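You operate a simulated robot arm through the tools that you are given. There is no shell and no other tool. Be economical: measure what you need, move in short steps, check, and stop when the job is done.

You are at the controls of a simulated robot arm. One attempt, no reset.

Task
Take the blue pad and leave it in the brown store box on the grey table. Stack the 30 mm ferrule box from the slat bench on top of the 60 mm ferrule box. Put the blue varnish tin on the slat bench away on the lower shelf of the drying rack. Take the tin that says "grease" from the slat bench and put it on the assembly bench. Take the yellow pad and put it in the white store box. Take the yellow glue tin and put it on the fourth shelf from the bottom of the brown rack. Take the yellow pencil box and leave it on the low bench. The order is free. Set down upright: blue varnish tin, tin, yellow glue tin.

Only the result counts: the job must be done as asked and must still hold three seconds after the hand-in. Knocking over, shifting, dropping, spilling or breaking anything else fails it.

Robot
A 6-joint arm with a two-finger parallel gripper on a trunk, on a base that drives. Base frame: it is fixed to the floor where the robot stands at the start and does not move with it; the origin is under the middle of the robot, x ahead of it, y to its left, z up; the surface under the hand at the start is at about z = 900. Readings come in mm, degrees, newtons and seconds.
With the tool pointing down near the work surface it reaches from about 260 to 680 mm from the robot's upright axis, wherever it stands. Its first joint turns from -166.0 to 166.0 degrees. Places, roughly: assembly bench [-1100, -3000, 800]; blue pad (6x9x4 cm) [600, 0, 900]; blue varnish tin [-1750, 750, 1000]; brown store box [500, -250, 1000]; ferrule box [-1000, 750, 1000]; fourth shelf of the brown rack [2600, -6300, 1200]; low bench [800, -2600, 600]; lower shelf of the drying rack [1400, -6200, 400]; oil tin, tin [-2000, 750, 1000]; white store box (20x30x9 cm) [900, -2200, 600]; yellow glue tin [1250, -6250, 500]; yellow pad (6x8x4 cm) [1600, -4900, 1000]; yellow pencil box [3000, -6250, 750]. Payload 1.57 kg.
The tool frame sits at the grasp point between the pads (the TCP): z along the fingers, y along the line on which they close. The tips reach 30 mm beyond it. The gripper opens to 110 mm. The fingers are 24 mm wide and 12 mm thick; the gripper's body (48 by 112 mm) begins 78 mm behind the TCP.
Orientation is told as [roll, pitch, yaw] about the base's x, y, z axes, in that order, counted from this pose: with the fingers straight down and closing along the base's y, the tool's x points along the base's -x, its y along +y and its z along -z.

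Tools
- The arm moves only by the tool move_arm. Its argument "commands" is a list of rows, each a list of 7 numbers: the turn, a rotation vector about the base's x, y, z in degrees, then the shift along the base's x, y, z in mm, then the closure in counts, from 0 (fully open) to 255 (shut). In form: [[ax, ay, az, x, y, z, fingers], ...]. A call has 1 to 8 rows; each row is the pose to reach, as a shift and turn from the pose commanded when the call began. A row lasts 0.2 s, in which the tool goes at most 50 mm and 8.6 degrees; a call with a longer step from one row to the next is refused whole, and so is a gripper value outside its range. Where a pose cannot be reached the arm comes as near as it can. A force on the tool above 40 N (or 10 N above the force at the start of the call, whichever is more), or a blocked arm, ends the call early, and 0.2 s more pass. The fingers move at their own pace (about 108 mm/s each) and stop on an object; they squeeze with about 42 N. The grip force told is the motor's: it shows also when the fingers shut on nothing. Time passes only in rows, and 0.2 s behind the last, so rows that repeat a pose let the fingers close. It gives the time, the measured TCP pose, the force on the tool (base axes), the opening and the grip force at its end, in the units of the frame above (readings bear some noise), with the torque about the TCP (base axes, N m) and any sound that the robot's microphone picked up.
- Cameras (640 x 400 px; columns grow to the right, rows downward): "scene" is now at [41.2, 87.8, 1735.3]; the picture's right is [-0.64, -0.77, 0.00], its down [-0.55, 0.45, -0.70] and it looks along [0.54, -0.45, -0.71] (base axes); focal length 279 px, centre (320, 200). "wrist" rides on the gripper at [70, 16, -141] in the tool frame; the picture's right is [-0.23, 0.97, 0.00], its down [-0.86, -0.20, -0.48] and it looks along [-0.47, -0.11, 0.88] (tool axes); focal length 222 px, centre (320, 200). There is no depth. A picture from a camera that has moved, and an enlarged one, comes with that camera's place and axes in the base frame and with its lens.
- snapshot(camera): a new picture of that camera. The clock stands still meanwhile.
- raise_lower(by): slides the trunk up (or, below 0, down) by that many mm; the arm and the scene camera ride with it, the base frame stays. It gives what a move gives, with no picture.
- drive_base(legs): drives the robot by 1 to 6 legs, each [ahead, left, turn to the left] in mm, mm and degrees, along the robot's own axes; the way and the turn of a leg run together, so that a leg with both is an arc; at most 1500 mm and 180 degrees a leg. The arm and the cameras ride along, it lands a little off, and it stops where it bumps. It gives what a move gives.
- aim_head(pan, tilt): turns the head with the scene camera to pan (to the left, within 120 degrees either way) and tilt (down, from -29 to 69), counted from straight ahead of the robot. It gives what a move gives.
- zoom(camera, box): a new picture of the part [left, top, right, bottom] of that camera's present view, enlarged. The clock stands still meanwhile.
- close_job(): hands the job in; it is judged then, once.

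Work in short steps. Places have to be worked out from the pictures, the camera data and where the tool is seen: move nearer, look again, correct. Check each grasp and each placing, and mend what went wrong. You have 207 turns and 184 pictures in all, those below and enlarged ones among them. Open the gripper and draw the arm clear of the work before you hand the job in, unless the task says otherwise; then end with one line.

The tools are called after ">>>" as a command line: name --pt "numbers of a row" for each row, then --argument value for the rest, lists and objects as JSON in quotes. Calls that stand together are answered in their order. move_arm: Moves the arm, as the interface text tells. Its arguments: {"type":"object","properties":{"commands":{"type":"array"}},"required":["commands"]} The other tools are called the same way: raise_lower (by) slides the trunk up or down; drive_base (legs) drives the base; aim_head (pan, tilt) turns the head that bears the scene camera; snapshot (camera) takes a picture; zoom (camera, box) takes an enlarged picture of a part of a camera's view; close_job () hands the job in.

At the start:

```text
time_s: 0.0
eef_pos: [516.9, -162.9, 1198.2]
orientation: [0.1, 0.0, -0.1]
force: [0.2, 0.5, -0.1]
torque: [0.03, -0.01, 0.0]
gripper_width: 109.9
finger_force: 0.1
trunk travel left (down, up): [-325.0, 265.0]
robot x, y, heading: [2.3, 1.8, -0.4]
head pan, tilt: [-39.6, 45.2]
```

scene: 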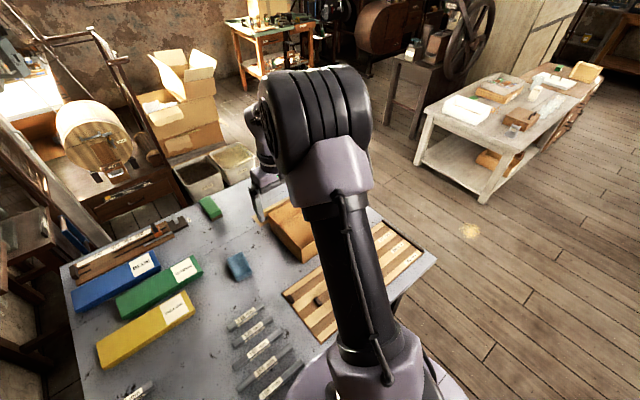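
wrist: 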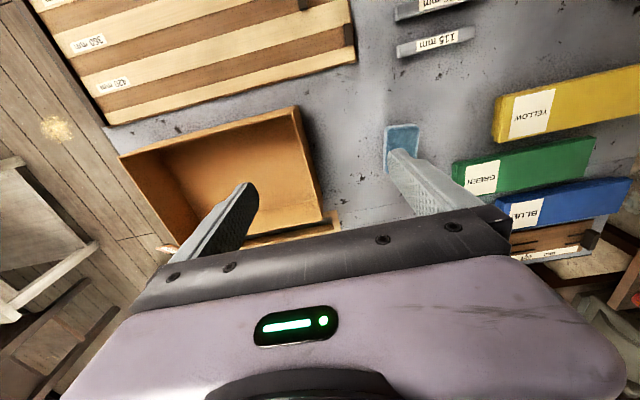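

The pad seems to be near (600,-21) and the brown box is centred near (570,-330). I'll enlarge both for orientation.

>>> zoom --camera "scene" --box '[180, 190, 340, 290]'

>>> move_arm --pt "0 0 0 20 35 0 0" --pt "0 0 0 40 70 0 0" --pt "0 0 0 50 105 -20 0" --pt "0 0 0 50 142 -50 0"

>>> snapshot --camera "wrist"

```text
4.00 times, centred on (260, 240) of scene
camera zoom: at [41.2, 87.8, 1735.3], right [-0.64, -0.77, 0.0], down [-0.55, 0.45, -0.7], along [0.54, -0.45, -0.71], focal length 1117 px, centre (560, 40)
```

zoom: 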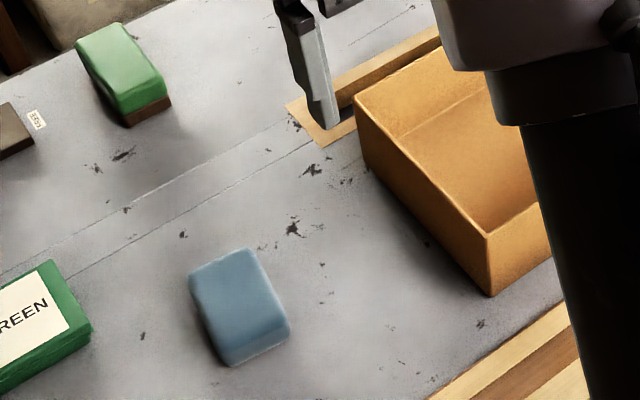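

```text
time_s: 1.0
eef_pos: [567.0, -20.7, 1142.9]
orientation: [-0.1, 0.1, -0.1]
force: [-0.4, 0.1, -0.3]
torque: [0.0, 0.01, 0.01]
gripper_width: 109.9
finger_force: 0.0
trunk travel left (down, up): [-325.0, 265.0]
robot x, y, heading: [0.4, 4.5, 0.1]
head pan, tilt: [-39.6, 45.2]
```

```text
180 pictures are left
camera wrist: at [498.2, -5.7, 1285.3], right [0.23, 0.97, 0.0], down [0.85, -0.2, 0.48], along [0.47, -0.11, -0.88], focal length 222 px, centre (320, 200)
```

wrist: 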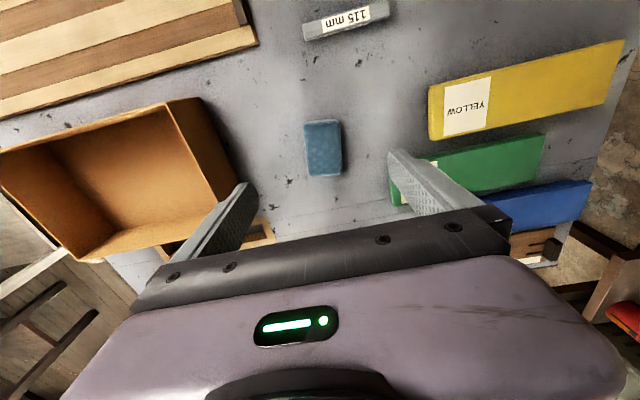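

The pad's centre is about (596,-22) with its long side near x, turned about -8°. I'll align and descend, stopping a bit above the table, then close.

>>> move_arm --pt "0 0 -8 29 -1 -40 0" --pt "0 0 -8 29 -1 -85 0" --pt "0 0 -8 29 -1 -130 0" --pt "0 0 -8 29 -1 -170 0" --pt "0 0 -8 29 -1 -205 0" --pt "0 0 -8 29 -1 -205 0"

>>> snapshot --camera "wrist"

```text
time_s: 2.4
eef_pos: [593.8, -23.6, 942.3]
orientation: [-0.1, -0.1, -8.0]
force: [0.0, 0.0, -0.4]
torque: [-0.01, 0.02, 0.02]
gripper_width: 109.8
finger_force: 0.0
trunk travel left (down, up): [-325.0, 265.0]
robot x, y, heading: [2.0, -3.6, 0.2]
head pan, tilt: [-39.6, 45.2]
```

```text
179 pictures are left
camera wrist: at [528.0, 2.0, 1084.4], right [0.36, 0.93, 0.0], down [0.82, -0.32, 0.48], along [0.45, -0.17, -0.88], focal length 222 px, centre (320, 200)
```

wrist: 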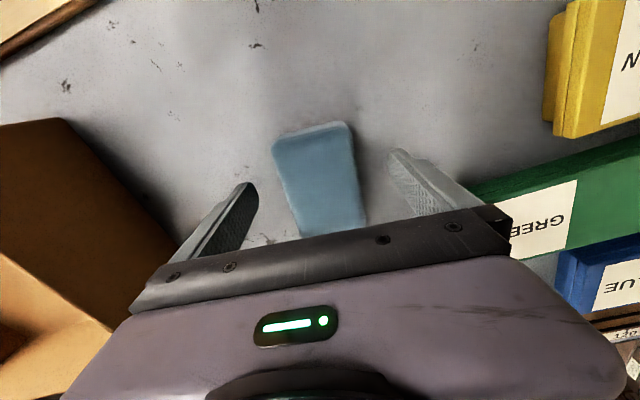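

The pad lies between the fingers and is aligned. I'll go down a bit more with the force guard active and close.

>>> move_arm --pt "0 0 0 2 0 -8 0" --pt "0 0 0 2 0 -8 120" --pt "0 0 0 2 0 -8 255" --pt "0 0 0 2 0 -8 255" --pt "0 0 0 2 0 -8 255"

>>> snapshot --camera "wrist"

```text
time_s: 3.6
eef_pos: [597.7, -23.4, 934.8]
orientation: [0.0, 0.0, -8.0]
force: [-0.9, -0.6, 0.4]
torque: [-0.04, -0.01, 0.03]
gripper_width: 58.8
finger_force: 42.2
trunk travel left (down, up): [-325.0, 265.0]
robot x, y, heading: [-2.5, 1.7, -0.2]
head pan, tilt: [-39.6, 45.2]
```

```text
178 pictures are left
camera wrist: at [531.3, 2.4, 1076.8], right [0.36, 0.93, 0.0], down [0.82, -0.32, 0.48], along [0.45, -0.17, -0.88], focal length 222 px, centre (320, 200)
```

wrist: 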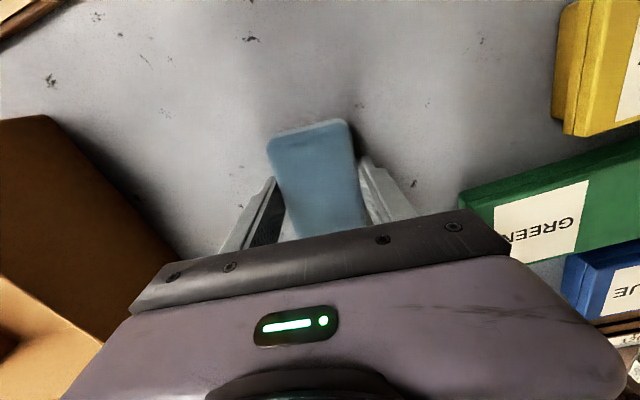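

Gripped at 59 mm. I'll lift and move above the box.

>>> move_arm --pt "0 0 0 0 0 45 255" --pt "0 0 0 0 0 90 255" --pt "0 0 0 0 0 135 255" --pt "0 0 0 0 0 180 255" --pt "0 0 0 0 -48 180 255" --pt "0 0 8 -5 -96 180 255" --pt "0 0 8 -10 -144 180 255" --pt "0 0 8 -15 -190 180 255"

>>> snapshot --camera "wrist"

>>> snapshot --camera "scene"

```text
time_s: 5.4
eef_pos: [583.3, -213.4, 1117.0]
orientation: [0.0, 0.0, 0.0]
force: [-0.1, -0.3, -0.5]
torque: [-0.04, 0.01, -0.02]
gripper_width: 58.8
finger_force: 41.6
trunk travel left (down, up): [-325.0, 265.0]
robot x, y, heading: [2.5, 0.3, -0.2]
head pan, tilt: [-39.6, 45.2]
```

```text
177 pictures are left
camera wrist: at [514.9, -197.7, 1258.3], right [0.23, 0.97, 0.0], down [0.86, -0.2, 0.48], along [0.47, -0.11, -0.88], focal length 222 px, centre (320, 200)
```

wrist: 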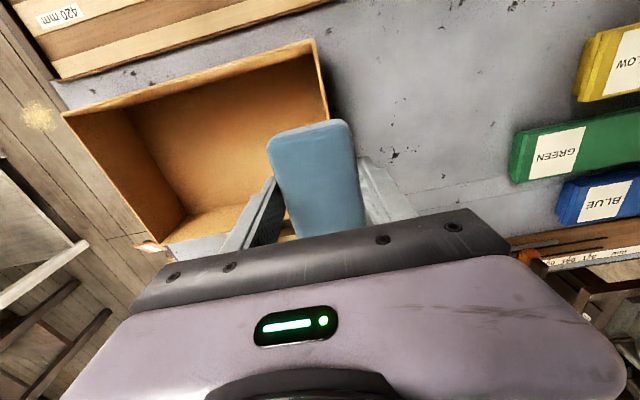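

```text
176 pictures are left
camera scene: at [40.9, 86.6, 1735.3], right [-0.64, -0.77, 0.0], down [-0.55, 0.45, -0.7], along [0.54, -0.45, -0.71], focal length 279 px, centre (320, 200)
```

scene: 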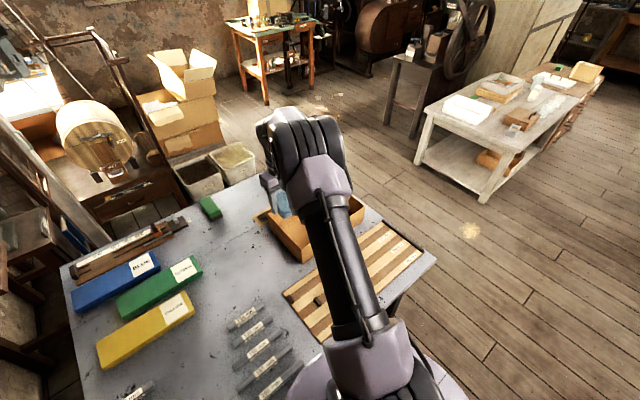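

The box spans about x 480–680, y -505…-198. I'll place the pad at about (568,-315).

>>> move_arm --pt "0 0 0 -8 -50 0 255" --pt "0 0 0 -15 -100 0 255" --pt "0 0 0 -15 -105 -45 255" --pt "0 0 0 -15 -105 -90 255" --pt "0 0 0 -15 -105 -135 255" --pt "0 0 0 -15 -105 -160 255"

>>> snapshot --camera "wrist"

```text
refused: row 1 steps farther than a row can; nothing moved
```

```text
175 pictures are left
camera wrist: at [514.9, -197.7, 1258.3], right [0.23, 0.97, 0.0], down [0.86, -0.2, 0.48], along [0.47, -0.11, -0.88], focal length 222 px, centre (320, 200)
```

wrist: 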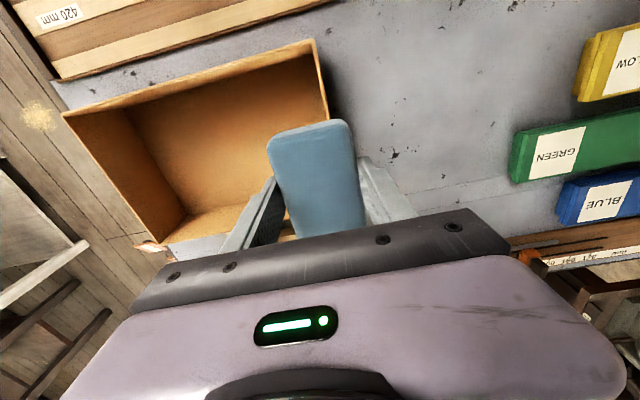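

The step was too long, so I'll resend with smaller rows.

>>> move_arm --pt "0 0 0 -6 -45 0 255" --pt "0 0 0 -12 -85 0 255" --pt "0 0 0 -15 -110 0 255" --pt "0 0 0 -15 -110 -45 255" --pt "0 0 0 -15 -110 -90 255" --pt "0 0 0 -15 -110 -125 255" --pt "0 0 0 -15 -110 -125 255"

>>> snapshot --camera "wrist"

```text
time_s: 7.0
eef_pos: [566.1, -320.9, 990.1]
orientation: [-0.1, 0.0, 0.0]
force: [0.4, -0.5, 0.8]
torque: [0.01, -0.02, 0.03]
gripper_width: 59.0
finger_force: 41.7
trunk travel left (down, up): [-325.0, 265.0]
robot x, y, heading: [2.5, 2.6, -0.1]
head pan, tilt: [-39.6, 45.2]
```

```text
174 pictures are left
camera wrist: at [498.2, -305.8, 1131.8], right [0.23, 0.97, 0.0], down [0.85, -0.2, 0.48], along [0.47, -0.11, -0.88], focal length 222 px, centre (320, 200)
```

wrist: 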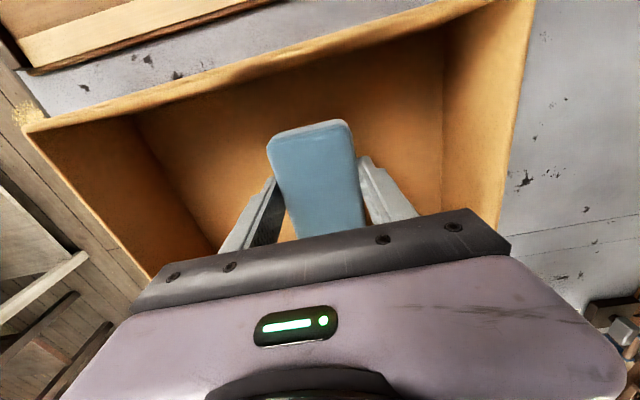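

The pad is inside the walls. I'll lower to just above the floor, release and lift.

>>> move_arm --pt "0 0 0 0 0 -30 255" --pt "0 0 0 0 0 -46 255" --pt "0 0 0 0 0 -48 255" --pt "0 0 0 0 0 -48 100" --pt "0 0 0 0 0 -48 60" --pt "0 0 0 0 0 -48 60" --pt "0 0 0 0 0 -10 60" --pt "0 0 0 0 0 35 60"

>>> move_arm --pt "0 0 0 0 0 45 60" --pt "0 0 0 0 0 90 0" --pt "0 0 0 0 0 130 0"

>>> snapshot --camera "wrist"

```text
time_s: 8.8
eef_pos: [569.4, -320.1, 1022.8]
orientation: [0.0, 0.1, 0.1]
force: [-0.1, -0.3, 0.2]
torque: [-0.01, -0.01, 0.0]
gripper_width: 84.3
finger_force: 0.0
trunk travel left (down, up): [-325.0, 265.0]
robot x, y, heading: [-2.4, -0.4, 0.3]
head pan, tilt: [-39.6, 45.2]
```

```text
time_s: 9.6
eef_pos: [570.3, -319.5, 1155.4]
orientation: [0.1, 0.0, -0.1]
force: [0.0, 0.3, 0.0]
torque: [-0.02, -0.04, 0.01]
gripper_width: 109.7
finger_force: 0.0
trunk travel left (down, up): [-325.0, 265.0]
robot x, y, heading: [1.5, -2.8, -0.1]
head pan, tilt: [-39.6, 45.2]
```

```text
173 pictures are left
camera wrist: at [501.5, -303.9, 1297.6], right [0.23, 0.97, 0.0], down [0.85, -0.2, 0.48], along [0.47, -0.11, -0.88], focal length 222 px, centre (320, 200)
```

wrist: 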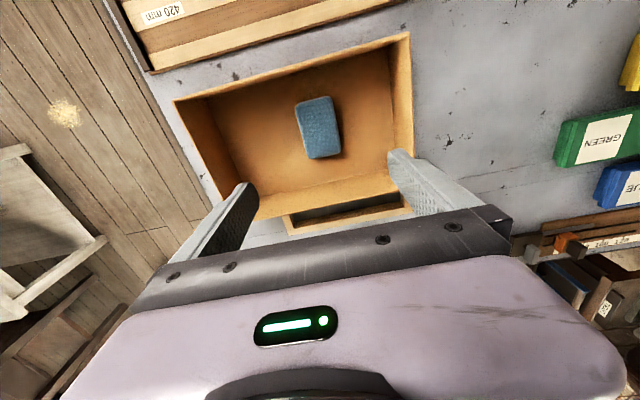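

The blue pad is in. I'll pull the arm in and look around toward the slat bench (behind left).

>>> move_arm --pt "0 0 0 -20 40 20 0" --pt "0 0 0 -45 80 30 0" --pt "0 0 0 -70 120 40 0" --pt "0 0 0 -95 160 50 0" --pt "0 0 0 -120 200 50 0" --pt "0 0 0 -145 240 50 0" --pt "0 0 0 -170 280 50 0" --pt "0 0 0 -200 310 50 0"

>>> aim_head --pan 120 --tilt 25

>>> snapshot --camera "scene"

>>> aim_head --pan -90 --tilt 20

>>> snapshot --camera "scene"

```text
time_s: 11.4
eef_pos: [366.9, -10.8, 1205.5]
orientation: [0.0, -0.1, 0.0]
force: [-1.0, 0.0, -0.4]
torque: [0.04, -0.03, 0.0]
gripper_width: 110.2
finger_force: 0.0
trunk travel left (down, up): [-325.0, 265.0]
robot x, y, heading: [0.7, 0.8, -0.0]
head pan, tilt: [-39.6, 45.2]
```

```text
time_s: 13.9
eef_pos: [369.1, -11.8, 1205.2]
orientation: [0.0, 0.0, 0.0]
force: [1.0, -0.2, -0.5]
torque: [0.0, 0.0, 0.0]
gripper_width: 110.0
finger_force: 0.1
trunk travel left (down, up): [-325.0, 265.0]
robot x, y, heading: [1.7, 0.0, 0.2]
head pan, tilt: [120.0, 25.0]
```

```text
172 pictures are left
camera scene: at [-67.4, 219.3, 1766.2], right [0.87, 0.5, 0.0], down [0.21, -0.37, -0.91], along [-0.45, 0.79, -0.42], focal length 279 px, centre (320, 200)
```

scene: 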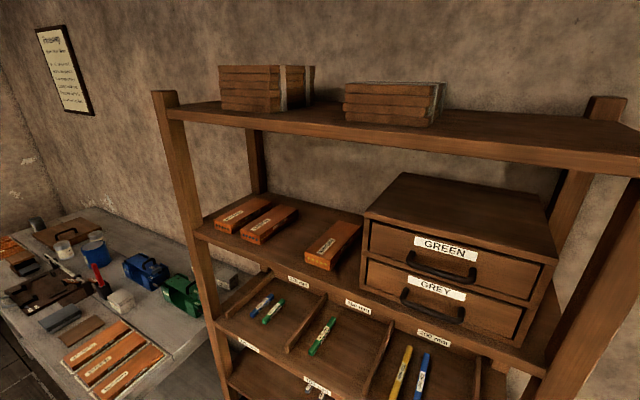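

```text
time_s: 16.9
eef_pos: [369.0, -12.5, 1204.2]
orientation: [-0.1, 0.0, 0.1]
force: [0.1, 0.1, 0.2]
torque: [-0.01, 0.01, -0.04]
gripper_width: 110.0
finger_force: 0.1
trunk travel left (down, up): [-325.0, 265.0]
robot x, y, heading: [2.0, 2.1, 0.2]
head pan, tilt: [-90.0, 20.0]
```

```text
171 pictures are left
camera scene: at [-21.4, 46.4, 1774.3], right [-1.0, 0.0, 0.0], down [0.0, 0.34, -0.94], along [0.0, -0.94, -0.34], focal length 279 px, centre (320, 200)
```

scene: 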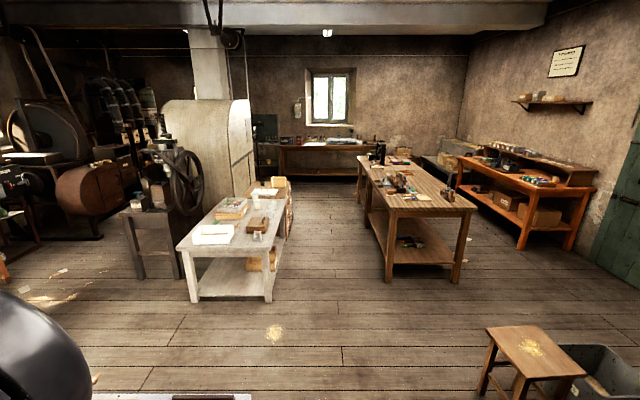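

The slat bench is behind left, past a rack. I'll check behind the robot before driving.

>>> aim_head --pan -120 --tilt 35

>>> snapshot --camera "scene"

>>> aim_head --pan 120 --tilt 50

>>> snapshot --camera "scene"

```text
time_s: 17.9
eef_pos: [369.1, -10.5, 1204.8]
orientation: [0.0, 0.1, 0.0]
force: [-0.8, -0.5, 0.4]
torque: [0.0, -0.01, 0.02]
gripper_width: 110.3
finger_force: 0.1
trunk travel left (down, up): [-325.0, 265.0]
robot x, y, heading: [-1.1, -1.5, -0.1]
head pan, tilt: [-120.0, 35.0]
```

```text
170 pictures are left
camera scene: at [-65.4, 63.2, 1750.5], right [-0.87, 0.5, 0.0], down [0.29, 0.5, -0.82], along [-0.41, -0.71, -0.57], focal length 279 px, centre (320, 200)
```

scene: 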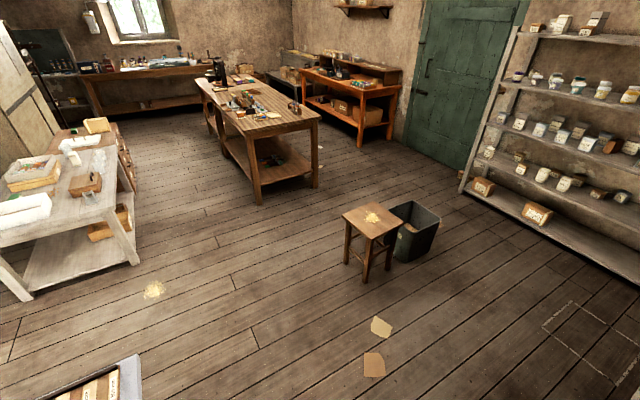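

```text
time_s: 21.2
eef_pos: [368.9, -10.9, 1206.6]
orientation: [0.0, 0.0, 0.1]
force: [0.3, -0.3, -0.7]
torque: [0.01, 0.01, 0.0]
gripper_width: 109.6
finger_force: 0.0
trunk travel left (down, up): [-325.0, 265.0]
robot x, y, heading: [0.9, -1.4, -0.2]
head pan, tilt: [120.0, 50.0]
```

```text
169 pictures are left
camera scene: at [-59.9, 206.2, 1728.7], right [0.87, 0.5, 0.0], down [0.38, -0.66, -0.64], along [-0.32, 0.56, -0.77], focal length 279 px, centre (320, 200)
```

scene: 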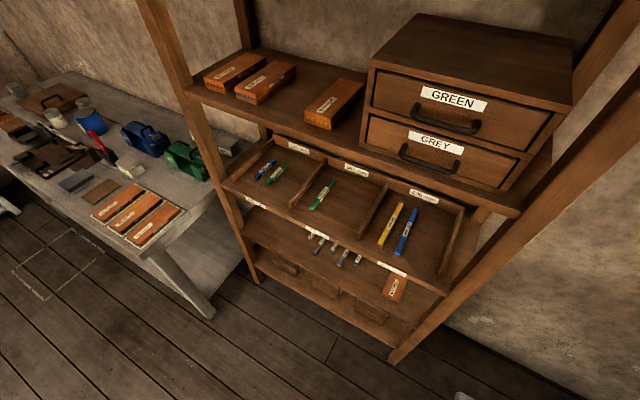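

The floor behind is clear and the bench front edge is near y≈350. I'll back up to x≈-1000, turn left to face the bench, and look.

>>> drive_base --legs '[[-1050, -100, 0], [0, 0, 90]]'

>>> aim_head --pan 0 --tilt 45

>>> snapshot --camera "scene"

>>> snapshot --camera "wrist"

```text
time_s: 30.5
eef_pos: [-1048.9, 259.5, 1205.6]
orientation: [0.0, 0.0, 90.1]
force: [-0.2, -0.7, 0.1]
torque: [-0.05, -0.01, 0.01]
gripper_width: 110.0
finger_force: 0.1
trunk travel left (down, up): [-325.0, 265.0]
robot x, y, heading: [-1058.3, -110.7, 90.1]
head pan, tilt: [120.0, 50.0]
```

```text
time_s: 32.5
eef_pos: [-1049.1, 260.3, 1205.6]
orientation: [-0.1, -0.1, 90.1]
force: [1.1, 0.6, 0.3]
torque: [0.01, 0.01, -0.01]
gripper_width: 110.4
finger_force: 0.0
trunk travel left (down, up): [-325.0, 265.0]
robot x, y, heading: [-1063.9, -110.8, 89.9]
head pan, tilt: [0.0, 45.0]
```

```text
168 pictures are left
camera scene: at [-1201.4, -48.6, 1735.6], right [1.0, 0.0, 0.0], down [0.0, -0.71, -0.71], along [0.0, 0.71, -0.71], focal length 279 px, centre (320, 200)
```

scene: 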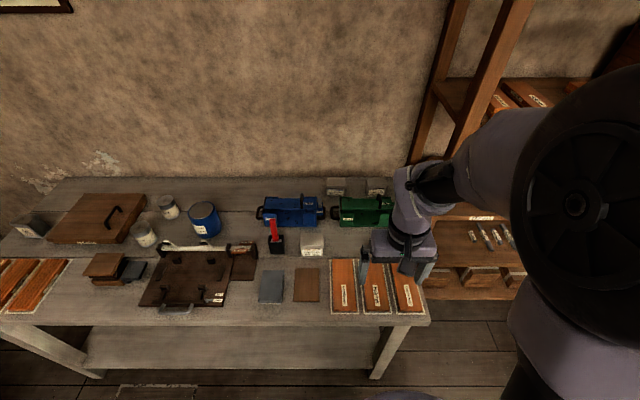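

```text
167 pictures are left
camera wrist: at [-1064.4, 188.8, 1347.5], right [-0.97, 0.23, 0.0], down [0.2, 0.86, 0.48], along [0.11, 0.47, -0.88], focal length 222 px, centre (320, 200)
```

wrist: 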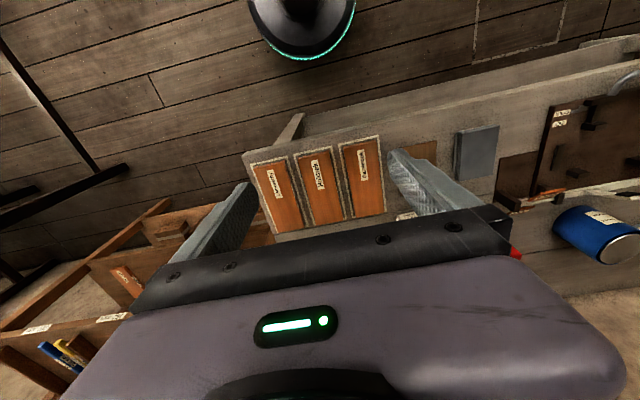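

I'll enlarge the bench areas to read the labels.

>>> zoom --camera "scene" --box '[240, 160, 440, 285]'

>>> zoom --camera "scene" --box '[40, 170, 240, 295]'

>>> zoom --camera "scene" --box '[0, 190, 120, 265]'

```text
3.20 times, centred on (340, 222) of scene
camera zoom: at [-1201.4, -48.6, 1735.6], right [1.0, 0.0, 0.0], down [0.0, -0.71, -0.71], along [0.0, 0.71, -0.71], focal length 894 px, centre (256, 128)
```

zoom: 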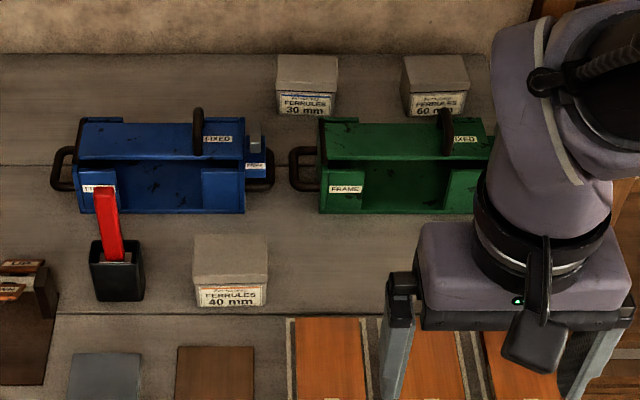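

```text
3.20 times, centred on (140, 232) of scene
camera zoom: at [-1201.4, -48.6, 1735.6], right [1.0, 0.0, 0.0], down [0.0, -0.71, -0.71], along [0.0, 0.71, -0.71], focal length 894 px, centre (896, 96)
```

zoom: 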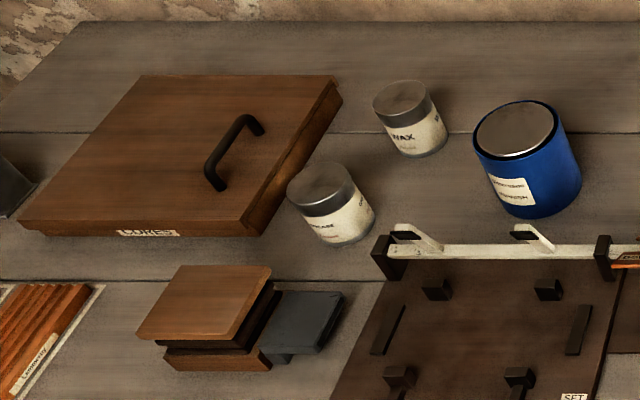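

```text
5.33 times, centred on (60, 228) of scene
camera zoom: at [-1201.4, -48.6, 1735.6], right [1.0, 0.0, 0.0], down [0.0, -0.71, -0.71], along [0.0, 0.71, -0.71], focal length 1490 px, centre (1707, 53)
```

zoom: 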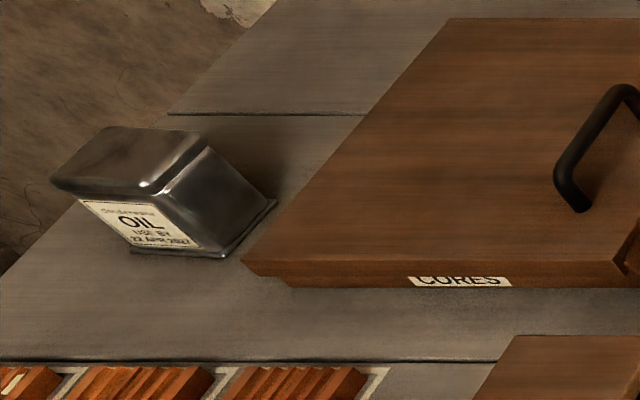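

Labels are readable: the 30 mm and 60 mm ferrule boxes are at the back, with the grease tin and blue varnish tin to the left. I'll drive closer and look again to get the heights and distances.

>>> drive_base --legs '[[130, 0, 0]]'

>>> aim_head --pan -10 --tilt 40

>>> snapshot --camera "scene"

>>> snapshot --camera "wrist"

```text
time_s: 33.8
eef_pos: [-1048.5, 390.0, 1204.3]
orientation: [-0.1, 0.0, 90.0]
force: [0.5, -0.2, -0.6]
torque: [-0.05, 0.01, 0.03]
gripper_width: 110.1
finger_force: 0.1
trunk travel left (down, up): [-325.0, 265.0]
robot x, y, heading: [-1061.8, 21.0, 90.1]
head pan, tilt: [0.0, 45.0]
```

```text
time_s: 34.5
eef_pos: [-1049.7, 388.9, 1206.0]
orientation: [0.0, -0.1, 90.1]
force: [0.1, -0.7, -0.1]
torque: [0.01, -0.01, 0.02]
gripper_width: 110.2
finger_force: 0.0
trunk travel left (down, up): [-325.0, 265.0]
robot x, y, heading: [-1060.6, 18.5, 90.0]
head pan, tilt: [-10.0, 40.0]
```

```text
163 pictures are left
camera scene: at [-1186.9, 83.1, 1742.9], right [0.99, -0.17, 0.0], down [-0.11, -0.63, -0.77], along [0.13, 0.75, -0.64], focal length 279 px, centre (320, 200)
```

scene: 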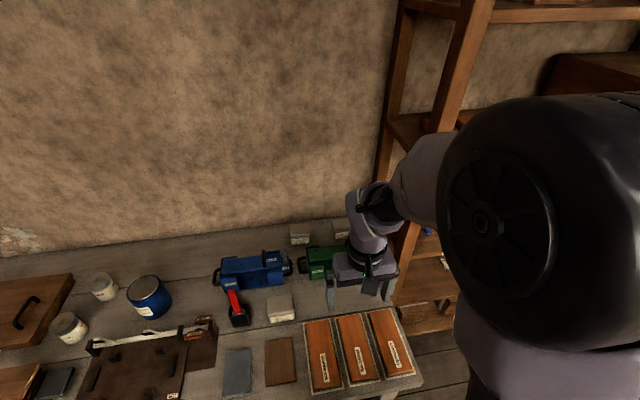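

```text
162 pictures are left
camera wrist: at [-1064.8, 318.2, 1347.6], right [-0.97, 0.23, 0.0], down [0.2, 0.86, 0.48], along [0.11, 0.47, -0.88], focal length 222 px, centre (320, 200)
```

wrist: 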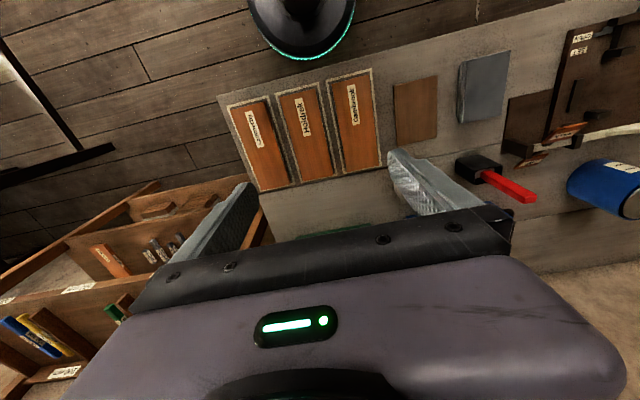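

The bench surface is at z≈850, and the 30 mm box is near (-1134, 875). I'll edge closer, then extend the arm with a forward tilt high above the bench.

>>> drive_base --legs '[[60, 0, 0]]'

>>> move_arm --pt "8 0 0 -10 40 0 0" --pt "16 0 0 -20 85 0 0" --pt "24 0 0 -40 125 0 0" --pt "32 0 0 -60 165 0 0" --pt "40 0 0 -80 205 0 0" --pt "40 0 0 -84 250 0 0" --pt "40 0 0 -84 290 0 0" --pt "40 0 0 -84 320 0 0"

>>> snapshot --camera "wrist"

>>> snapshot --camera "scene"

```text
time_s: 35.5
eef_pos: [-1047.9, 451.1, 1205.9]
orientation: [0.1, 0.1, 90.0]
force: [-0.2, 0.4, 0.9]
torque: [-0.05, -0.03, 0.03]
gripper_width: 110.4
finger_force: 0.0
trunk travel left (down, up): [-325.0, 265.0]
robot x, y, heading: [-1057.5, 80.0, 89.8]
head pan, tilt: [-10.0, 40.0]
```

```text
time_s: 37.3
eef_pos: [-1136.0, 768.2, 1203.7]
orientation: [0.0, -40.0, 89.9]
force: [-0.4, -0.6, 0.6]
torque: [-0.03, -0.01, 0.01]
gripper_width: 109.9
finger_force: 0.0
out of reach, approached as far as the arm can: row 5
trunk travel left (down, up): [-325.0, 265.0]
robot x, y, heading: [-1060.3, 81.6, 90.0]
head pan, tilt: [-10.0, 40.0]
```

```text
161 pictures are left
camera wrist: at [-1151.1, 623.3, 1268.5], right [-0.97, 0.17, 0.15], down [0.2, 0.35, 0.92], along [0.11, 0.92, -0.37], focal length 222 px, centre (320, 200)
```

wrist: 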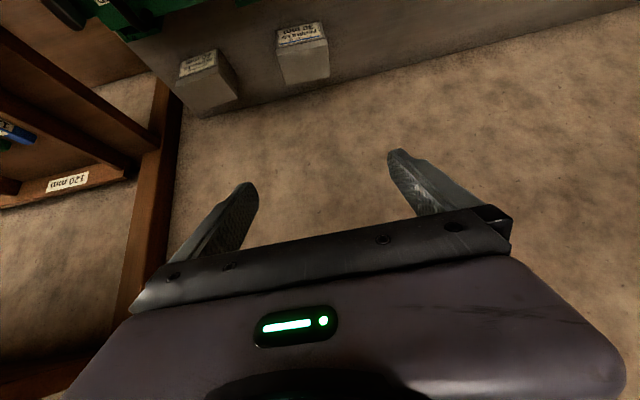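

```text
160 pictures are left
camera scene: at [-1187.1, 146.2, 1742.8], right [0.98, -0.17, 0.0], down [-0.11, -0.63, -0.77], along [0.13, 0.75, -0.64], focal length 279 px, centre (320, 200)
```

scene: 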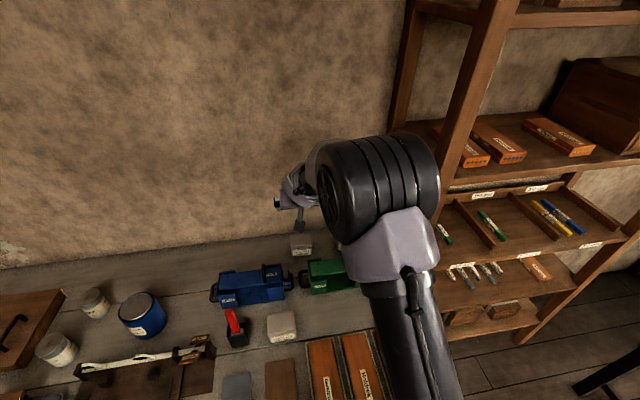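

The 30 mm box is at about (-1135, 889), 850–909 high, roughly 74 wide and 66 deep. I'll descend to a standoff behind it along the tool axis, still high above the toolbox.

>>> move_arm --pt "0 0 0 0 5 -45 0" --pt "0 0 0 0 10 -90 0" --pt "0 0 0 0 15 -130 0" --pt "0 0 0 0 20 -160 0" --pt "0 0 0 0 25 -180 0"

>>> snapshot --camera "wrist"

>>> zoom --camera "scene" --box '[200, 200, 400, 325]'

```text
time_s: 38.5
eef_pos: [-1134.5, 795.8, 1022.4]
orientation: [0.1, -39.9, 90.0]
force: [-0.3, -0.5, -0.4]
torque: [0.02, 0.01, -0.03]
gripper_width: 110.0
finger_force: 0.0
trunk travel left (down, up): [-325.0, 265.0]
robot x, y, heading: [-1060.4, 79.6, 90.2]
head pan, tilt: [-10.0, 40.0]
```

```text
159 pictures are left
camera wrist: at [-1149.2, 650.2, 1087.0], right [-0.97, 0.17, 0.15], down [0.2, 0.35, 0.92], along [0.11, 0.92, -0.37], focal length 222 px, centre (320, 200)
```

wrist: 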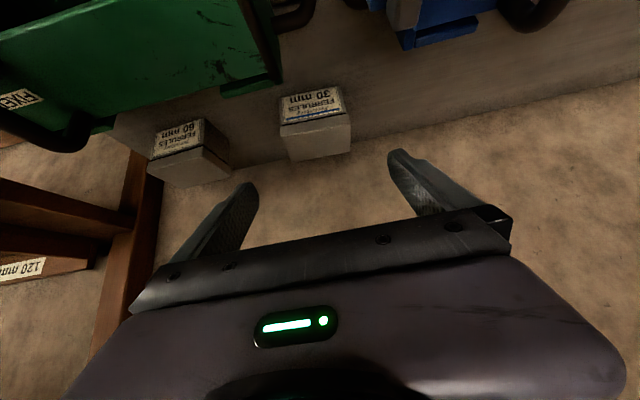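

```text
3.20 times, centred on (300, 262) of scene
camera zoom: at [-1186.9, 145.2, 1742.8], right [0.98, -0.17, 0.0], down [-0.11, -0.63, -0.77], along [0.13, 0.75, -0.64], focal length 894 px, centre (384, 0)
```

zoom: 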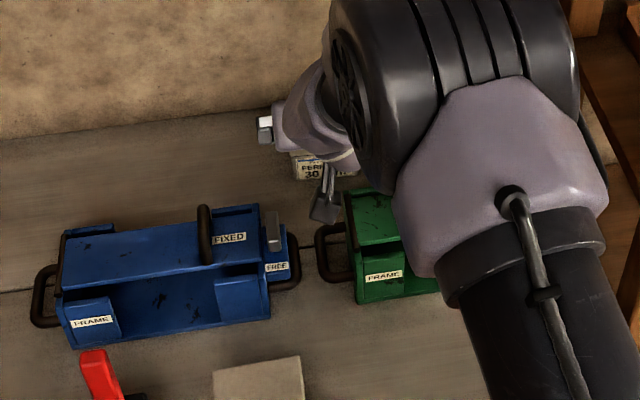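

The refined 30 mm box is centred at (-1134, 900), top z≈898, 82 mm wide. I'll approach along the tool axis, check, then close.

>>> move_arm --pt "0 0 0 0 30 -35 0" --pt "0 0 0 0 55 -70 0" --pt "0 0 0 0 75 -105 0" --pt "0 0 0 0 92 -128 0" --pt "0 0 0 0 95 -134 0"

>>> snapshot --camera "wrist"

```text
time_s: 39.7
eef_pos: [-1135.8, 878.2, 896.6]
orientation: [0.0, -39.9, 90.0]
force: [-0.5, 0.1, 0.2]
torque: [-0.01, -0.01, 0.01]
gripper_width: 110.1
finger_force: 0.0
out of reach, approached as far as the arm can: row 4, 5
trunk travel left (down, up): [-325.0, 265.0]
robot x, y, heading: [-1063.2, 80.6, 89.7]
head pan, tilt: [-10.0, 40.0]
```

```text
157 pictures are left
camera wrist: at [-1151.1, 733.6, 961.3], right [-0.97, 0.17, 0.15], down [0.2, 0.35, 0.92], along [0.11, 0.92, -0.37], focal length 222 px, centre (320, 200)
```

wrist: 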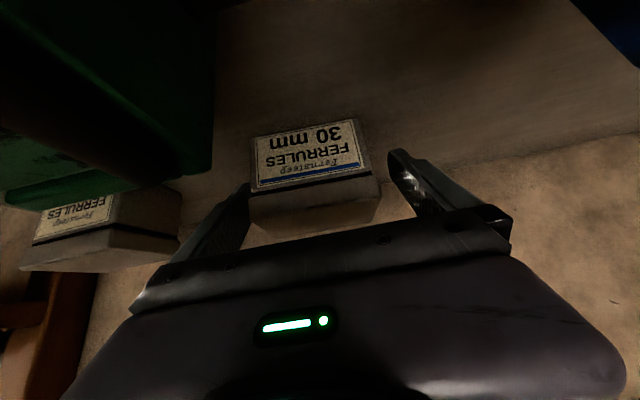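

I've reached the arm's limit, with TCP about 20 mm short. The toolbox corner is clear at z≈908, so I'll lower the trunk 8 mm and nudge the base 15 mm forward.

>>> raise_lower --by -8

>>> drive_base --legs '[[15, 0, 0]]'

>>> snapshot --camera "wrist"

```text
time_s: 40.2
eef_pos: [-1135.5, 878.6, 889.6]
orientation: [0.0, -39.9, 90.1]
force: [-0.5, -0.6, 0.5]
torque: [-0.02, 0.03, 0.0]
gripper_width: 110.1
finger_force: 0.0
trunk travel left (down, up): [-317.0, 273.0]
robot x, y, heading: [-1058.2, 81.2, 89.8]
head pan, tilt: [-10.0, 40.0]
```

```text
time_s: 41.0
eef_pos: [-1134.9, 894.2, 890.5]
orientation: [0.0, -40.0, 90.0]
force: [-0.2, 0.2, 0.2]
torque: [0.01, -0.01, 0.01]
gripper_width: 110.2
finger_force: 0.1
trunk travel left (down, up): [-317.0, 273.0]
robot x, y, heading: [-1064.2, 98.0, 90.2]
head pan, tilt: [-10.0, 40.0]
```

```text
156 pictures are left
camera wrist: at [-1151.0, 749.6, 953.1], right [-0.97, 0.17, 0.15], down [0.2, 0.35, 0.92], along [0.11, 0.92, -0.37], focal length 222 px, centre (320, 200)
```

wrist: 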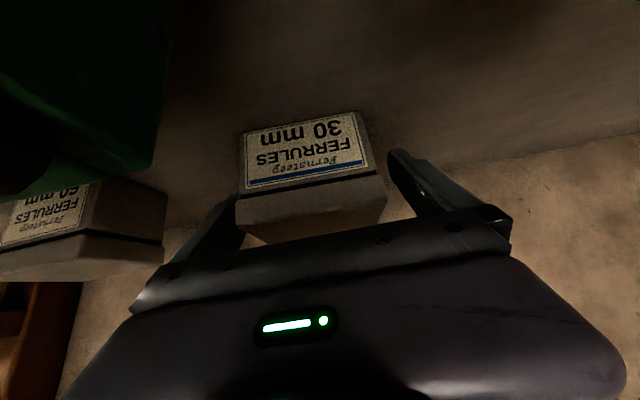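

The box is centred between the fingers, so I'll close.

>>> move_arm --pt "0 0 0 0 0 0 100" --pt "0 0 0 0 0 0 255" --pt "0 0 0 0 0 0 255" --pt "0 0 0 0 0 0 255"

>>> move_arm --pt "0 0 0 0 0 15 255" --pt "0 0 0 0 0 40 255" --pt "0 0 0 0 0 80 255" --pt "0 0 0 0 0 110 255"

>>> snapshot --camera "wrist"

```text
time_s: 42.0
eef_pos: [-1135.6, 894.4, 889.6]
orientation: [-0.1, -40.0, 90.0]
force: [0.7, -0.8, 2.0]
torque: [-0.23, -0.23, -0.03]
gripper_width: 84.8
finger_force: 42.3
trunk travel left (down, up): [-317.0, 273.0]
robot x, y, heading: [-1062.3, 101.0, 89.9]
head pan, tilt: [-10.0, 40.0]
```

```text
time_s: 43.0
eef_pos: [-1136.6, 894.3, 1000.0]
orientation: [0.0, -40.0, 90.0]
force: [-0.5, -0.5, -3.3]
torque: [0.03, 0.0, -0.01]
gripper_width: 84.7
finger_force: 42.2
trunk travel left (down, up): [-317.0, 273.0]
robot x, y, heading: [-1058.9, 95.2, 90.0]
head pan, tilt: [-10.0, 40.0]
```

```text
155 pictures are left
camera wrist: at [-1151.5, 748.9, 1063.7], right [-0.97, 0.17, 0.15], down [0.2, 0.35, 0.92], along [0.11, 0.92, -0.37], focal length 222 px, centre (320, 200)
```

wrist: 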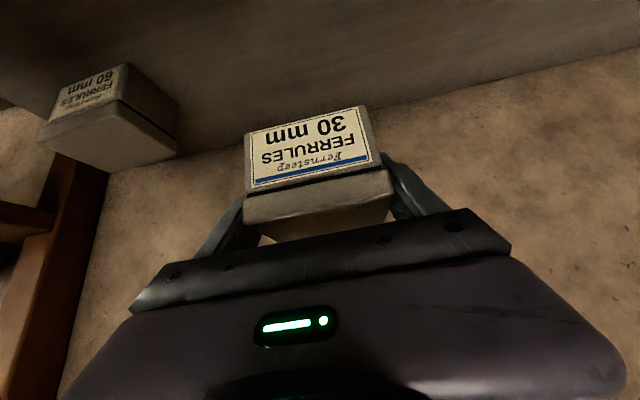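

It's lifted. I'll enlarge the 60 mm box to locate it.

>>> zoom --camera "wrist" --box '[0, 30, 240, 180]'

>>> zoom --camera "scene" --box '[250, 190, 410, 290]'

```text
2.67 times, centred on (120, 105) of wrist
camera zoom: at [-1151.5, 748.9, 1063.7], right [-0.97, 0.17, 0.15], down [0.2, 0.35, 0.92], along [0.11, 0.92, -0.37], focal length 592 px, centre (853, 453)
```

zoom: 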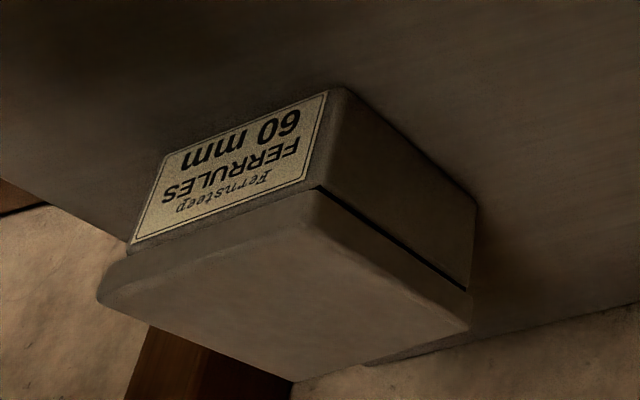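

```text
4.00 times, centred on (330, 240) of scene
camera zoom: at [-1186.8, 159.6, 1734.9], right [0.98, -0.17, 0.0], down [-0.11, -0.63, -0.77], along [0.13, 0.75, -0.64], focal length 1117 px, centre (280, 40)
```

zoom: 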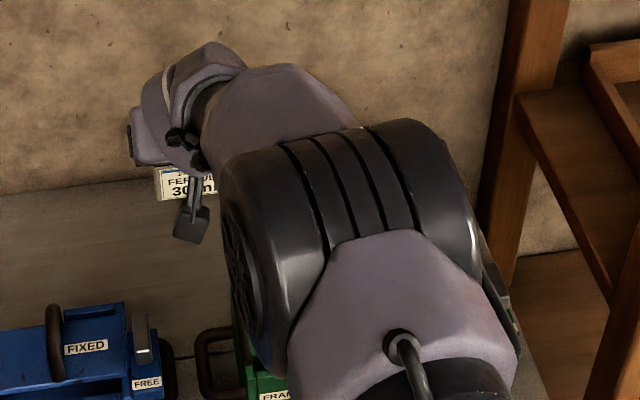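

The 60 mm box is centred at (-936, 900), top z≈898, with yaw near 0. I'll carry the held box sideways at height.

>>> move_arm --pt "0 0 0 45 0 0 255" --pt "0 0 0 90 0 0 255" --pt "0 0 0 135 0 0 255" --pt "0 0 0 170 0 0 255" --pt "0 0 0 200 0 0 255" --pt "0 0 0 200 0 0 255"

>>> snapshot --camera "wrist"

>>> snapshot --camera "scene"

```text
time_s: 44.4
eef_pos: [-935.8, 895.5, 1000.9]
orientation: [-0.1, -40.0, 90.1]
force: [-0.3, 0.5, -2.8]
torque: [-0.01, -0.04, -0.04]
gripper_width: 84.6
finger_force: 41.9
trunk travel left (down, up): [-317.0, 273.0]
robot x, y, heading: [-1062.8, 96.7, 90.1]
head pan, tilt: [-10.0, 40.0]
```

```text
152 pictures are left
camera wrist: at [-951.2, 750.4, 1065.2], right [-0.97, 0.17, 0.15], down [0.2, 0.35, 0.92], along [0.11, 0.92, -0.37], focal length 222 px, centre (320, 200)
```

wrist: 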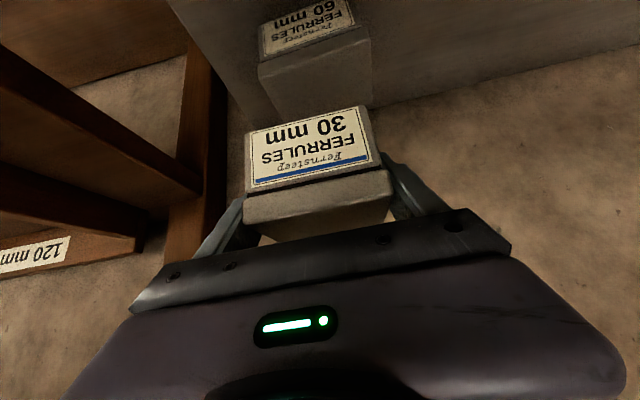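

```text
151 pictures are left
camera scene: at [-1187.3, 159.9, 1734.8], right [0.98, -0.17, 0.0], down [-0.11, -0.63, -0.77], along [0.13, 0.75, -0.64], focal length 279 px, centre (320, 200)
```

scene: 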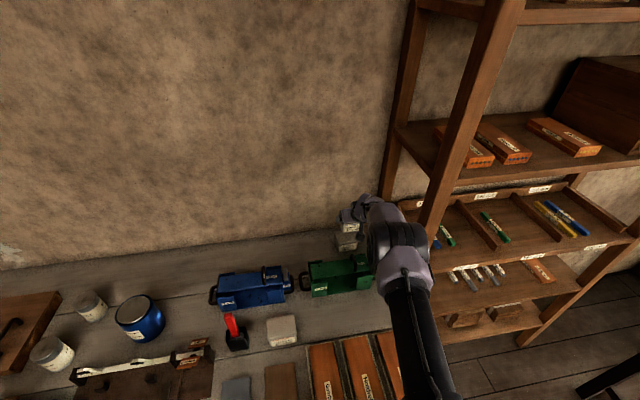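

I'll enlarge to compare the alignment of the two boxes.

>>> zoom --camera "wrist" --box '[220, 0, 412, 120]'

>>> zoom --camera "scene" --box '[300, 190, 380, 240]'

```text
3.33 times, centred on (316, 60) of wrist
camera zoom: at [-951.2, 750.4, 1065.2], right [-0.97, 0.17, 0.15], down [0.2, 0.35, 0.92], along [0.11, 0.92, -0.37], focal length 740 px, centre (333, 667)
```

zoom: 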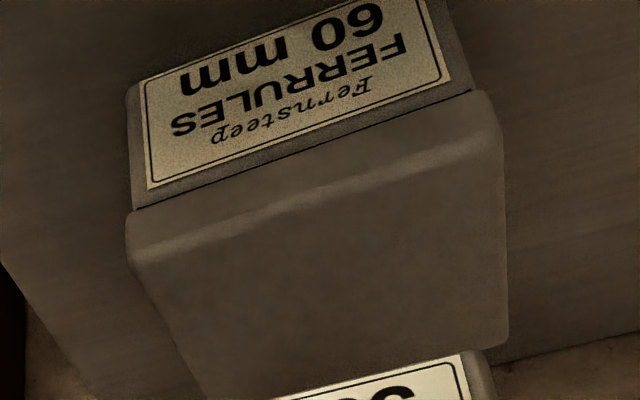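

```text
8.00 times, centred on (340, 215) of scene
camera zoom: at [-1187.3, 159.9, 1734.8], right [0.98, -0.17, 0.0], down [-0.11, -0.63, -0.77], along [0.13, 0.75, -0.64], focal length 2234 px, centre (160, 80)
```

zoom: 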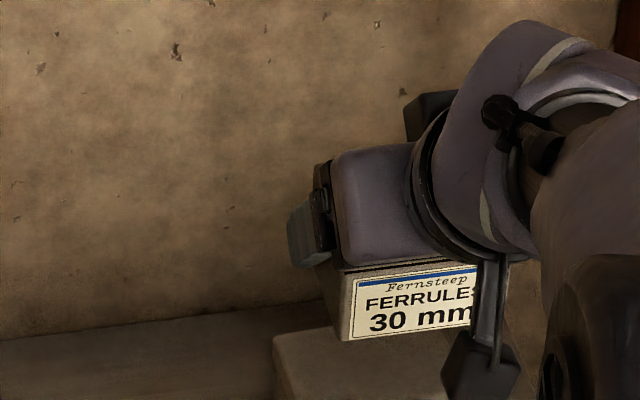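

Refined: the 60 mm box is centred near x=-949, so I'll correct x by -13 and lower until just above it.

>>> move_arm --pt "0 0 0 -13 3 -10 255" --pt "0 0 0 -13 3 -35 255" --pt "0 0 0 -13 3 -52 255" --pt "0 0 0 -13 3 -56 255"

>>> snapshot --camera "wrist"

>>> zoom --camera "scene" --box '[300, 200, 380, 250]'

```text
time_s: 45.4
eef_pos: [-946.7, 897.2, 949.9]
orientation: [-0.1, -40.7, 90.0]
force: [1.9, 8.6, 31.5]
torque: [-0.35, 0.72, -0.3]
gripper_width: 85.0
finger_force: 42.4
trunk travel left (down, up): [-317.0, 273.0]
robot x, y, heading: [-1061.5, 96.5, 89.6]
head pan, tilt: [-10.0, 40.0]
```

```text
148 pictures are left
camera wrist: at [-963.5, 751.9, 1013.3], right [-0.97, 0.17, 0.15], down [0.2, 0.34, 0.92], along [0.11, 0.92, -0.36], focal length 222 px, centre (320, 200)
```

wrist: 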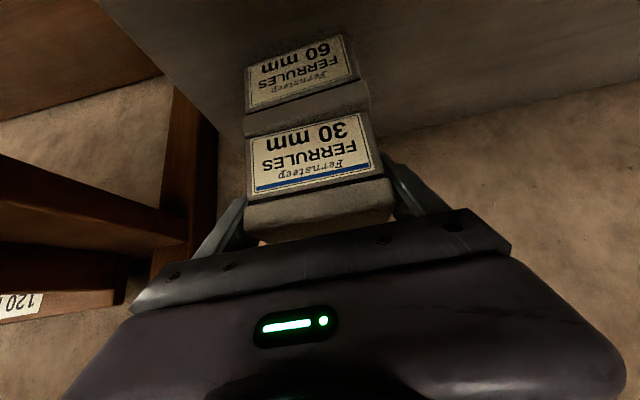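

```text
8.00 times, centred on (340, 225) of scene
camera zoom: at [-1187.2, 155.8, 1735.3], right [0.98, -0.17, 0.0], down [-0.11, -0.63, -0.77], along [0.13, 0.76, -0.64], focal length 2234 px, centre (160, 0)
```

zoom: 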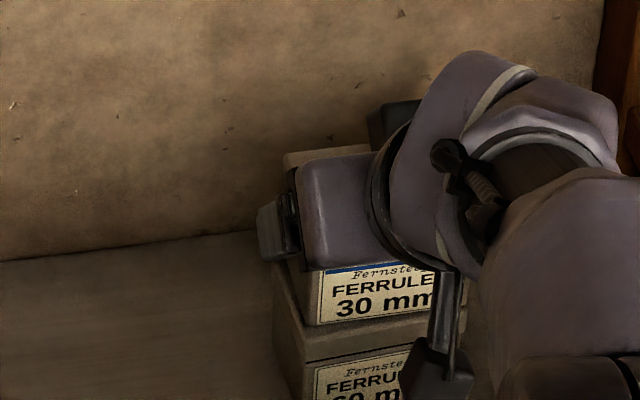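

Contact was felt at TCP z≈950, so the box is resting on the 60 mm one, well aligned. I'll relieve the pressure, open, and retreat along the tool axis.

>>> move_arm --pt "0 0 0 0 0 5 255" --pt "0 0 0 0 0 5 255"

```text
time_s: 46.0
eef_pos: [-948.6, 896.4, 949.9]
orientation: [0.0, -40.2, 90.1]
force: [2.9, 6.6, 18.5]
torque: [0.56, -0.36, -0.01]
gripper_width: 84.7
finger_force: 42.0
trunk travel left (down, up): [-317.0, 273.0]
robot x, y, heading: [-1060.7, 93.5, 89.9]
head pan, tilt: [-10.0, 40.0]
```

There's still 18 N of downward load, so I'll ease up a few mm more and then open.

>>> move_arm --pt "0 0 0 0 0 3 255" --pt "0 0 0 0 0 3 255"

```text
time_s: 46.6
eef_pos: [-949.0, 894.4, 950.3]
orientation: [0.1, -39.8, 89.9]
force: [1.0, -1.5, 0.8]
torque: [0.07, -0.2, -0.1]
gripper_width: 84.8
finger_force: 42.1
trunk travel left (down, up): [-317.0, 273.0]
robot x, y, heading: [-1061.5, 96.4, 90.2]
head pan, tilt: [-10.0, 40.0]
```

Nearly unloaded. I'll open and retreat along the finger axis.

>>> move_arm --pt "0 0 0 0 0 0 120" --pt "0 0 0 0 0 0 0" --pt "0 0 0 0 0 0 0" --pt "0 0 0 0 -22 27 0" --pt "0 0 0 0 -50 62 0" --pt "0 0 0 0 -80 98 0" --pt "0 0 0 0 -110 134 0"

>>> snapshot --camera "wrist"

```text
time_s: 48.2
eef_pos: [-946.9, 784.8, 1088.9]
orientation: [0.1, -40.1, 89.9]
force: [0.1, -0.3, -0.3]
torque: [0.02, -0.02, 0.02]
gripper_width: 110.1
finger_force: 0.1
trunk travel left (down, up): [-317.0, 273.0]
robot x, y, heading: [-1059.0, 95.6, 89.9]
head pan, tilt: [-10.0, 40.0]
```

```text
146 pictures are left
camera wrist: at [-963.0, 638.7, 1152.0], right [-0.97, 0.18, 0.15], down [0.2, 0.35, 0.92], along [0.11, 0.92, -0.37], focal length 222 px, centre (320, 200)
```

wrist: 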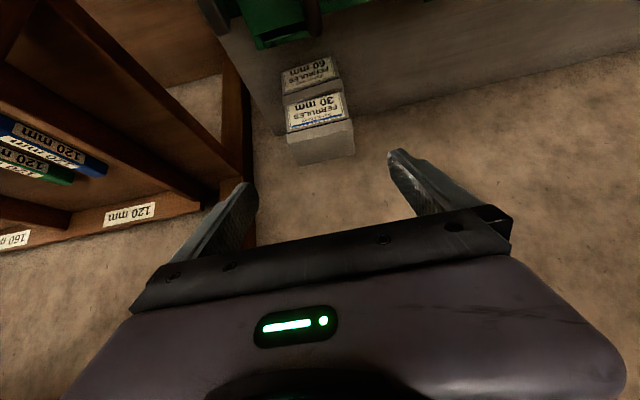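

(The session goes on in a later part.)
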